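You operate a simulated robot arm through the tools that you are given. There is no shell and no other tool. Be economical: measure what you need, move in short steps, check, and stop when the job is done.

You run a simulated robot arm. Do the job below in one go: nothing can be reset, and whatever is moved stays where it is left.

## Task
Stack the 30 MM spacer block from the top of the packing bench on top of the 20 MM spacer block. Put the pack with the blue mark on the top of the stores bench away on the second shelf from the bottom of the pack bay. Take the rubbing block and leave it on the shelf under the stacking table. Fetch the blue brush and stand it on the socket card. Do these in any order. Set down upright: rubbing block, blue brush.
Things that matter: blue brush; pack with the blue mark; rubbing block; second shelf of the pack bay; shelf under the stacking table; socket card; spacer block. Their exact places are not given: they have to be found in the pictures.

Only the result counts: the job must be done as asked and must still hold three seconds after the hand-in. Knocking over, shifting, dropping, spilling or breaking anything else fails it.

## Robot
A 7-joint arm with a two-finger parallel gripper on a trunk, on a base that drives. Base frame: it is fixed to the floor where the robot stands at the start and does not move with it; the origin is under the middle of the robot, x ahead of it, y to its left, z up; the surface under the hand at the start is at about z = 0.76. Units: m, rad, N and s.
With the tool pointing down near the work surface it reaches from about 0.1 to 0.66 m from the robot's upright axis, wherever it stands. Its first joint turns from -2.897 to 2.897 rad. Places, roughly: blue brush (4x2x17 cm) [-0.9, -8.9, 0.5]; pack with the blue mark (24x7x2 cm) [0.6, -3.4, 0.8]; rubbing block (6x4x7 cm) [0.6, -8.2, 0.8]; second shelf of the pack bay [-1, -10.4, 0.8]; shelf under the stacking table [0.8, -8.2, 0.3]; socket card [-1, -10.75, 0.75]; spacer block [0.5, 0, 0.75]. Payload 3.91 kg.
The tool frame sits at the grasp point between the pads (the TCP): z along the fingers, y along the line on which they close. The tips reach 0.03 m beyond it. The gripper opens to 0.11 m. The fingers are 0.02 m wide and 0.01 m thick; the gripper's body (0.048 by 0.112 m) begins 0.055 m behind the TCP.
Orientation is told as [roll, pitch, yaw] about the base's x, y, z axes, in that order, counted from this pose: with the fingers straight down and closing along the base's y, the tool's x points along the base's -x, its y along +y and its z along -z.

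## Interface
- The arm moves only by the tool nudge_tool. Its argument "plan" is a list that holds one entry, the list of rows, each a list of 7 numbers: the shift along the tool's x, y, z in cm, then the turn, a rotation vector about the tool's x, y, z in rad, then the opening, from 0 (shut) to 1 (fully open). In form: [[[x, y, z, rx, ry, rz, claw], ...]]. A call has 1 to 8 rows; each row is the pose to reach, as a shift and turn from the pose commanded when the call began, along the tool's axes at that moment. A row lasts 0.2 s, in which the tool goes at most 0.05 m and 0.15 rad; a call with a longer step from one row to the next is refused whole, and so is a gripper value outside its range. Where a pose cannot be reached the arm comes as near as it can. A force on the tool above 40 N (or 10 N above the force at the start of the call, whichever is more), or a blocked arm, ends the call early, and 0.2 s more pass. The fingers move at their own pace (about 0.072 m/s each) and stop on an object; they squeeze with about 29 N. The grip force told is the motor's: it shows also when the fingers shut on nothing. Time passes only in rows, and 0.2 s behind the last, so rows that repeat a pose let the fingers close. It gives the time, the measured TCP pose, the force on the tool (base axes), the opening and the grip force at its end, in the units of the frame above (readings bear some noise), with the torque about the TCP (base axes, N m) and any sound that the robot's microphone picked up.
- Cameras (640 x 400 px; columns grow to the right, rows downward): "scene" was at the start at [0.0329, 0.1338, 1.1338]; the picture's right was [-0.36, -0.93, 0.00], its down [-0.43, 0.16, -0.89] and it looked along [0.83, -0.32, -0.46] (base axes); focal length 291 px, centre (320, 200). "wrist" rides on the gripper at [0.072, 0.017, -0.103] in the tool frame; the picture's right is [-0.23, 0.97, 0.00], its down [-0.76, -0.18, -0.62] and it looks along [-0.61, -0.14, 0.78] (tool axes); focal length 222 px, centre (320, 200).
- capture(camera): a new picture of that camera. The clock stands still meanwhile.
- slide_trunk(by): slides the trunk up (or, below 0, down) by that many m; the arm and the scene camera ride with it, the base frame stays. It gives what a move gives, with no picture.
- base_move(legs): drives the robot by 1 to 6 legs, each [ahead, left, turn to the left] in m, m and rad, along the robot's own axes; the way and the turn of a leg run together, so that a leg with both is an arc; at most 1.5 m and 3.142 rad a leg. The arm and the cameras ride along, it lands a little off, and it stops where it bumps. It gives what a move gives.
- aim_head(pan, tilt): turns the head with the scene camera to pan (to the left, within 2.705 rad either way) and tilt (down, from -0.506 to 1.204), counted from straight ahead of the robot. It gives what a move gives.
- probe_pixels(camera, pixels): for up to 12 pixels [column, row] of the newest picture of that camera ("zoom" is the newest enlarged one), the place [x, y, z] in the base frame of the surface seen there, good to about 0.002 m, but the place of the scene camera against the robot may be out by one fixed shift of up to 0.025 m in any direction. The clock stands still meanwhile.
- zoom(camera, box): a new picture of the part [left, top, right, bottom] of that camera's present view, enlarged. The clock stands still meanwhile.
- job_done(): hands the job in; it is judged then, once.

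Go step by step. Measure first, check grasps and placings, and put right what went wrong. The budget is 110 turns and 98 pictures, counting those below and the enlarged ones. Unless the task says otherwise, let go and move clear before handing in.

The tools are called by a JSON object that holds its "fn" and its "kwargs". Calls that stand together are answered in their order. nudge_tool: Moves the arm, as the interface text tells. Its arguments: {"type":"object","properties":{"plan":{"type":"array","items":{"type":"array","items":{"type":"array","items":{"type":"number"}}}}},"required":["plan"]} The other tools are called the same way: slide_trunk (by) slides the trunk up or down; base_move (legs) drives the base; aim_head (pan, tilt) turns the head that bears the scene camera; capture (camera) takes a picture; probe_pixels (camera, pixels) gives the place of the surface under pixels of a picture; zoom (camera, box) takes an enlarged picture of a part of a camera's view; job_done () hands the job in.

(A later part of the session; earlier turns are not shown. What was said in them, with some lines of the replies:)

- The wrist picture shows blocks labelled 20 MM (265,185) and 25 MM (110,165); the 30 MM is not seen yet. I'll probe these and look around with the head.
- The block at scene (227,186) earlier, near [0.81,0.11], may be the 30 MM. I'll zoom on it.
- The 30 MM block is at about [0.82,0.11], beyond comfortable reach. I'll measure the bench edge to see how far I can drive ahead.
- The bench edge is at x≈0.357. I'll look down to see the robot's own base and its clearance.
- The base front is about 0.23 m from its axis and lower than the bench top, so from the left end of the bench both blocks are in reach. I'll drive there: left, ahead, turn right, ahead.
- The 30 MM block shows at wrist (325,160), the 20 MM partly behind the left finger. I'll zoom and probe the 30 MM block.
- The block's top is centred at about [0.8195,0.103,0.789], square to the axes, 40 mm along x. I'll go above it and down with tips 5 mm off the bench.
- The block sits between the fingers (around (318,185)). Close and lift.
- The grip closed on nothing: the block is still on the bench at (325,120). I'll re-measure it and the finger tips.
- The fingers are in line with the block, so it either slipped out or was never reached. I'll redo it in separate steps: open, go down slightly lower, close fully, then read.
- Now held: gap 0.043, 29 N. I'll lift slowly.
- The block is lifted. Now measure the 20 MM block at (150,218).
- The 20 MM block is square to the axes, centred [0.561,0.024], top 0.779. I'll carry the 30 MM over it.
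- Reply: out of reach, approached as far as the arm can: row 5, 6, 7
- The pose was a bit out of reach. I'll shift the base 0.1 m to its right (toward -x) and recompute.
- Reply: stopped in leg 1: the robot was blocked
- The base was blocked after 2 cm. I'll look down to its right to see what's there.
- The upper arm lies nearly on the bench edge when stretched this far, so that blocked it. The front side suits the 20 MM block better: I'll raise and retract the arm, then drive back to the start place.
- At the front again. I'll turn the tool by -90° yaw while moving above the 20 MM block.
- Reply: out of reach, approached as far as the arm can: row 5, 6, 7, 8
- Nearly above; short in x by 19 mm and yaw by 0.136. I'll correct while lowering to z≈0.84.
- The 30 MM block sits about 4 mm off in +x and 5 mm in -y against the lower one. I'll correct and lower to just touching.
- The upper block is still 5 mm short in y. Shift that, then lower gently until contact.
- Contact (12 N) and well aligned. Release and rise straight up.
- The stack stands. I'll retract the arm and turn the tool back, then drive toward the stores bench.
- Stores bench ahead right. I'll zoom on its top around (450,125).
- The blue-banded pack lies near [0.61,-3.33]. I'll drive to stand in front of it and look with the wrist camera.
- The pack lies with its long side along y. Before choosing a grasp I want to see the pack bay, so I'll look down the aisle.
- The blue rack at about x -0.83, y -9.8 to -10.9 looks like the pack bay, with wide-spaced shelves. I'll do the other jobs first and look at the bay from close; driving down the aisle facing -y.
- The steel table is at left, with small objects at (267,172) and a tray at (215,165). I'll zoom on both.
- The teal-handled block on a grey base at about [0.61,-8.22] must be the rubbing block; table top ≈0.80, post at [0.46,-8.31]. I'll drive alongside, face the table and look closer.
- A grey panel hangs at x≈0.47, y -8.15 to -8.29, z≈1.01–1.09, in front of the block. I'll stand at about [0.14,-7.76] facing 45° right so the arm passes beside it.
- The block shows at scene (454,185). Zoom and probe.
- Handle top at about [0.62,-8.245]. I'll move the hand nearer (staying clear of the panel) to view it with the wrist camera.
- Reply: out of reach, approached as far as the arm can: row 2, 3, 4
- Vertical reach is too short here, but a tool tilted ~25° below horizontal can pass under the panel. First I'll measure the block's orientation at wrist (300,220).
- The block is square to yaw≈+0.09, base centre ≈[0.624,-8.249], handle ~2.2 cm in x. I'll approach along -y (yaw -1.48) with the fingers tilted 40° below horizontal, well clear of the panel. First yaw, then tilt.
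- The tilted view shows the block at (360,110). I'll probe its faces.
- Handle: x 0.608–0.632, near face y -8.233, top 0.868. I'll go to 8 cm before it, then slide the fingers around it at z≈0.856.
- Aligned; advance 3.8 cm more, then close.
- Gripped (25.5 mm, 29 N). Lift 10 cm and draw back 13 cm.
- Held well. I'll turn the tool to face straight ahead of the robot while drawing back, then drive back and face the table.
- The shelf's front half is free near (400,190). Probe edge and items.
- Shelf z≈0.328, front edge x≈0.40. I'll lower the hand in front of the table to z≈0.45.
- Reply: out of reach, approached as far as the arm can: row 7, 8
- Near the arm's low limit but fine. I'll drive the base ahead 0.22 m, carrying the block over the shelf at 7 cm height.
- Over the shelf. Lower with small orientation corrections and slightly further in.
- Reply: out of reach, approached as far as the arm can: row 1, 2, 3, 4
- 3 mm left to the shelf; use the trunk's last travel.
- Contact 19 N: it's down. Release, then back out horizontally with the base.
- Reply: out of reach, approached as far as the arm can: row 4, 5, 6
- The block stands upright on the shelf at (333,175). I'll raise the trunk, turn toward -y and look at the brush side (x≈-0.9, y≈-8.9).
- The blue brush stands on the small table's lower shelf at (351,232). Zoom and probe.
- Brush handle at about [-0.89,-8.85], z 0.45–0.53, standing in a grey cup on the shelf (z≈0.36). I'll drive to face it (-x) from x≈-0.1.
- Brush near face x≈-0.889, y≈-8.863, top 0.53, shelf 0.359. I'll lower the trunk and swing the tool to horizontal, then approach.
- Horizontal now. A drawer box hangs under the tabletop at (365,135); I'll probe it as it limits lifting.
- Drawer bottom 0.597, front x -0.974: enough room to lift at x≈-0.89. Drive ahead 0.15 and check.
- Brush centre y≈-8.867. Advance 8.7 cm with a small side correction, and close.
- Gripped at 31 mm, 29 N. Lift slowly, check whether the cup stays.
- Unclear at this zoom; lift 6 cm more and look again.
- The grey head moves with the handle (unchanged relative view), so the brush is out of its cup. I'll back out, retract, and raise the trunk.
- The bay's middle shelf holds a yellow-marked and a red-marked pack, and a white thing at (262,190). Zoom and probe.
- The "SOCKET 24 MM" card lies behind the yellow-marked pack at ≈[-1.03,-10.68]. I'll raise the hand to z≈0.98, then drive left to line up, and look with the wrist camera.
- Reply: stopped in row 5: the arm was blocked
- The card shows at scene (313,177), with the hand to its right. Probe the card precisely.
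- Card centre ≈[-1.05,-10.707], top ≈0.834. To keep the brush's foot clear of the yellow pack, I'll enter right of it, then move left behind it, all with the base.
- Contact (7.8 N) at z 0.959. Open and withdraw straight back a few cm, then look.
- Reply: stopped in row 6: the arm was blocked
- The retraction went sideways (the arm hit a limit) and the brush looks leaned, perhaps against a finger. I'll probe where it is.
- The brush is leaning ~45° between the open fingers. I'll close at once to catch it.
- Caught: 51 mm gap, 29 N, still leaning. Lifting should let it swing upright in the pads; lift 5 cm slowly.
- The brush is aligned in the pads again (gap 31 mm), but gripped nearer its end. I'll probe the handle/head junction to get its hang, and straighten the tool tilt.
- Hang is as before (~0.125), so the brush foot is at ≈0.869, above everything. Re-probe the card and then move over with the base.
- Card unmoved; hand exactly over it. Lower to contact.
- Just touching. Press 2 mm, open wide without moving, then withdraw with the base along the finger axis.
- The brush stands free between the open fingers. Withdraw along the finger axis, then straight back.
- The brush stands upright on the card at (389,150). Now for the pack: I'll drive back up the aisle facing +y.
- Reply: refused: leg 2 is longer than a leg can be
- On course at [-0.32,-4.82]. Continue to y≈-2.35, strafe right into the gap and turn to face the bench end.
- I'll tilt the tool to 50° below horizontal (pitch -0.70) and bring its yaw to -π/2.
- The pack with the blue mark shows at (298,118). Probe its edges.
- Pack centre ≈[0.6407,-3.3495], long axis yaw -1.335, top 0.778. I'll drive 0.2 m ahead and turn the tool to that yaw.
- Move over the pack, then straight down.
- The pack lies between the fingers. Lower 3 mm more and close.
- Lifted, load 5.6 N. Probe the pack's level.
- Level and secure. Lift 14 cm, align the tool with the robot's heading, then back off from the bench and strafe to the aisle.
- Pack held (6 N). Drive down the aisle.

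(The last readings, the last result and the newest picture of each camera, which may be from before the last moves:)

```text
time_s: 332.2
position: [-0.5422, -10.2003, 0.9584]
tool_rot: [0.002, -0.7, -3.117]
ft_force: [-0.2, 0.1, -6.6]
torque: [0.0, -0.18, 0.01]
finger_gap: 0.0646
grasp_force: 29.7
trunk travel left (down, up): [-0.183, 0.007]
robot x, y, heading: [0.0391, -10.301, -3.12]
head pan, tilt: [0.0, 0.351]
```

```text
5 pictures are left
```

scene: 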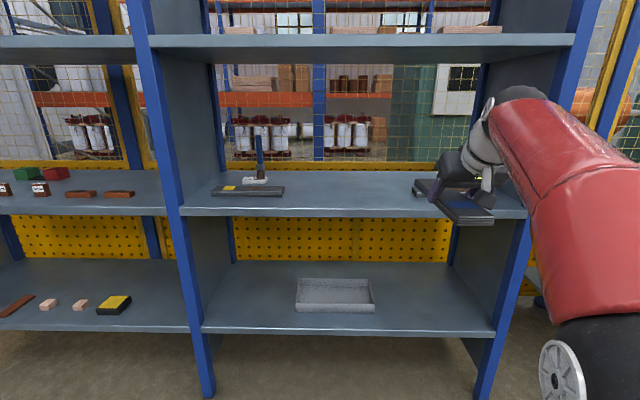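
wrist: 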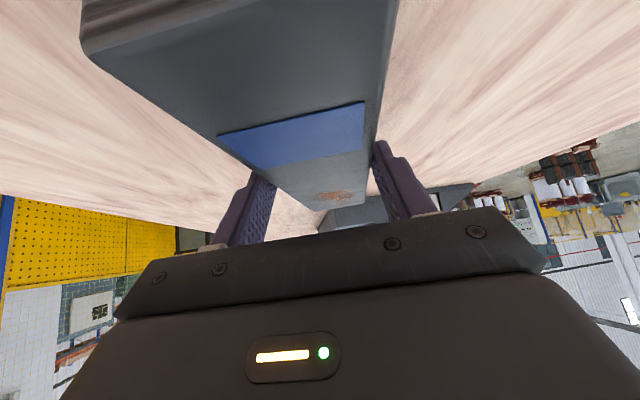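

The brush still stands; the gap between the yellow and red packs is free. Lower the pack to 3–4 cm above shelf height, then strafe and drive in between.

{"fn": "nudge_tool", "kwargs": {"plan": [[[1.6, 0, 1.9, 0, 0, 0, 0], [3.2, 0, 3.8, 0, 0, 0, 0], [4.8, 0, 5.7, 0, 0, 0, 0]]]}}

{"fn": "base_move", "kwargs": {"legs": [[0, 0.14, 0], [0.1, 0, 0]]}}

{"fn": "capture", "kwargs": {"camera": "scene"}}

```text
time_s: 333.0
position: [-0.5437, -10.2016, 0.8822]
tool_rot: [0.002, -0.702, -3.116]
ft_force: [-0.8, 0.0, -6.5]
torque: [0.02, -0.17, 0.0]
finger_gap: 0.0649
grasp_force: 28.6
trunk travel left (down, up): [-0.183, 0.007]
robot x, y, heading: [0.0365, -10.3017, -3.123]
head pan, tilt: [0.0, 0.351]
```

```text
time_s: 335.0
position: [-0.6397, -10.341, 0.8828]
tool_rot: [0.004, -0.699, -3.12]
ft_force: [0.6, 0.0, -6.3]
torque: [0.03, -0.19, 0.01]
finger_gap: 0.0648
grasp_force: 28.7
trunk travel left (down, up): [-0.183, 0.007]
robot x, y, heading: [-0.0574, -10.4376, -3.115]
head pan, tilt: [0.0, 0.351]
```

```text
4 pictures are left
```

scene: 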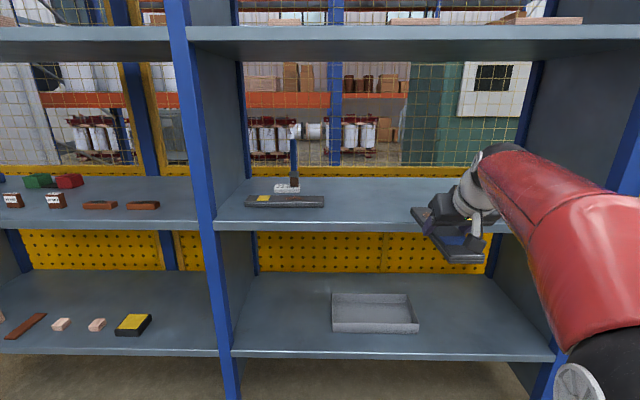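

{"fn": "probe_pixels", "kwargs": {"camera": "scene", "pixels": [[370, 205], [370, 220], [370, 226], [320, 200], [430, 190], [445, 250], [420, 212], [450, 42]]}}

```text
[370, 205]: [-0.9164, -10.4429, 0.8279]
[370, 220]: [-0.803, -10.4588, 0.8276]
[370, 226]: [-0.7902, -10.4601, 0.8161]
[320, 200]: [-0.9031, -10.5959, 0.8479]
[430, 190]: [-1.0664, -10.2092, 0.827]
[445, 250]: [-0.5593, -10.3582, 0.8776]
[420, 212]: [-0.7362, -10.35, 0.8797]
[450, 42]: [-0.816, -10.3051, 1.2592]
```

Pack bottom is 3 cm above shelf level; way is clear. Drive in 0.338 m.

{"fn": "base_move", "kwargs": {"legs": [[0.338, 0, 0]]}}

{"fn": "nudge_tool", "kwargs": {"plan": [[[0.6, 0, 0.7, 0, 0, 0, 0], [1.2, 0, 1.4, 0, 0, 0, 0], [1.6, 0, 1.9, 0, 0, 0, 0], [1.85, 0, 2.2, 0, 0, 0, 0], [2.0, 0, 2.4, 0, 0, 0, 0]]]}}

```text
time_s: 337.2
position: [-0.9706, -10.3457, 0.8823]
tool_rot: [0.003, -0.699, -3.124]
ft_force: [0.5, 0.7, -6.1]
torque: [0.04, -0.16, -0.01]
finger_gap: 0.0646
grasp_force: 29.2
trunk travel left (down, up): [-0.183, 0.007]
robot x, y, heading: [-0.3895, -10.4459, -3.128]
head pan, tilt: [0.0, 0.351]
```

```text
time_s: 338.4
position: [-0.9712, -10.3455, 0.8511]
tool_rot: [0.003, -0.7, -3.125]
ft_force: [-0.4, 0.4, -5.5]
torque: [0.04, -0.13, -0.02]
finger_gap: 0.0646
grasp_force: 28.8
trunk travel left (down, up): [-0.183, 0.007]
robot x, y, heading: [-0.3881, -10.4458, -3.124]
head pan, tilt: [0.0, 0.351]
```

Still carrying 5.5 N; lower by millimetres until it rests.

{"fn": "nudge_tool", "kwargs": {"plan": [[[0.13, 0, 0.15, 0, 0, 0, 0], [0.2, 0, 0.23, 0, 0, 0, 0], [0.26, 0, 0.31, 0, 0, 0, 0]]]}}

```text
time_s: 339.2
position: [-0.9717, -10.3446, 0.8507]
tool_rot: [0.002, -0.706, -3.123]
ft_force: [-7.4, 0.2, 15.2]
torque: [0.02, -0.22, 0.04]
finger_gap: 0.0649
grasp_force: 29.0
trunk travel left (down, up): [-0.183, 0.007]
robot x, y, heading: [-0.389, -10.4417, -3.13]
head pan, tilt: [0.0, 0.351]
```

Down (15 N up). Release, rise 5 cm, then back out with the base.

{"fn": "nudge_tool", "kwargs": {"plan": [[[-0.15, 0, -0.18, 0, 0, 0, 0.7], [-0.15, 0, -0.18, 0, 0, 0, 0.9], [-0.15, 0, -0.18, 0, 0, 0, 0.9], [-0.15, 0, -0.18, 0, 0, 0, 0.9], [-1.5, 0, -1.8, 0, 0, 0, 0.9], [-3.2, 0, -3.8, 0, 0, 0, 0.9]]]}}

{"fn": "base_move", "kwargs": {"legs": [[-0.45, 0, 0]]}}

{"fn": "capture", "kwargs": {"camera": "scene"}}

```text
time_s: 340.6
position: [-0.9708, -10.3434, 0.897]
tool_rot: [0.005, -0.699, -3.124]
ft_force: [-0.3, 0.7, -0.3]
torque: [-0.03, -0.01, -0.02]
finger_gap: 0.0991
grasp_force: 0.0
trunk travel left (down, up): [-0.183, 0.007]
robot x, y, heading: [-0.39, -10.4455, -3.123]
head pan, tilt: [0.0, 0.351]
```

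```text
time_s: 343.3
position: [-0.5257, -10.3379, 0.8993]
tool_rot: [0.003, -0.699, -3.124]
ft_force: [1.3, -0.3, -0.2]
torque: [-0.03, 0.01, 0.01]
finger_gap: 0.0989
grasp_force: 0.1
trunk travel left (down, up): [-0.183, 0.007]
robot x, y, heading: [0.0558, -10.4397, -3.123]
head pan, tilt: [0.0, 0.351]
```

```text
3 pictures are left
```

scene: 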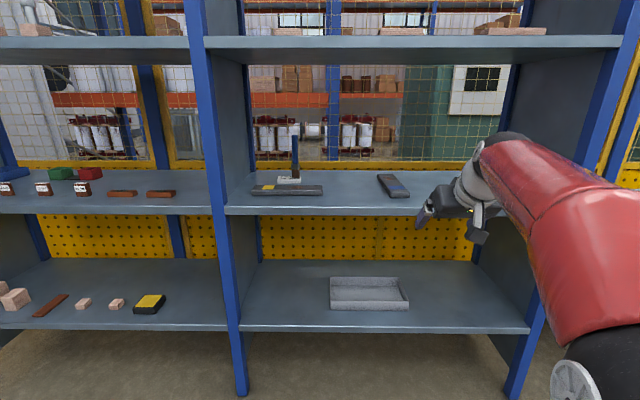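

The pack lies flat on the second shelf at (393,186). One zoom to verify the brush on the card.

{"fn": "zoom", "kwargs": {"camera": "scene", "box": [240, 125, 420, 215]}}

```text
3.56 times, centred on (330, 170) of scene
```

zoom: 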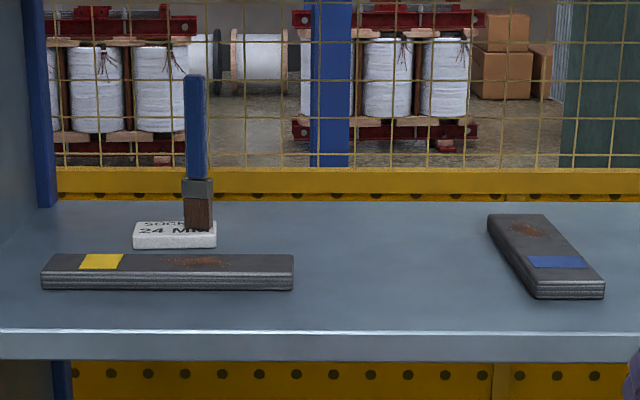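

The brush stands upright, wholly on the card but toward its right. I'll probe the margin.

{"fn": "probe_pixels", "kwargs": {"camera": "zoom", "pixels": [[186, 222], [211, 222], [198, 228], [215, 237], [137, 240], [175, 236], [213, 228], [198, 150], [196, 85]]}}

```text
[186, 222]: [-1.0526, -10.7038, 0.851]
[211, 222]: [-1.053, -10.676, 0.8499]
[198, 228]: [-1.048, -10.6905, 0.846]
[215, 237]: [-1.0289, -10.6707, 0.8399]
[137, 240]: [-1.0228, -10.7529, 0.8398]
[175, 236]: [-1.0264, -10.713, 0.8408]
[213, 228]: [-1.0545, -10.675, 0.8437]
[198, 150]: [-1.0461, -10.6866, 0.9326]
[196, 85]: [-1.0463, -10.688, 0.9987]
```

Everything is placed and the hand is clear: the brush's foot is entirely on the card (y -10.705 to -10.674, card edge at -10.670) and upright. I'm handing in.

{"fn": "job_done", "kwargs": {}}

```text
The job is handed in.
```

All four parts of the job are done and handed in. I haven't seen a verdict.

- **Spacer blocks:** the 30 MM block is on top of the 20 MM block on the packing bench.
- **Pack:** the pack with the blue mark lies flat on the second shelf of the pack bay, between the yellow-marked and red-marked packs.
- **Rubbing block:** it was standing upright on the shelf under the stacking table when I backed away. I did not look at it again after that.
- **Blue brush:** it stands upright on the socket card, about 2.3 cm off centre. Its foot is about 4 mm inside the card's edge. It tipped over against the fingers on the first try, so I caught it and stood it up again. The card and the pack in front of it showed no shift.
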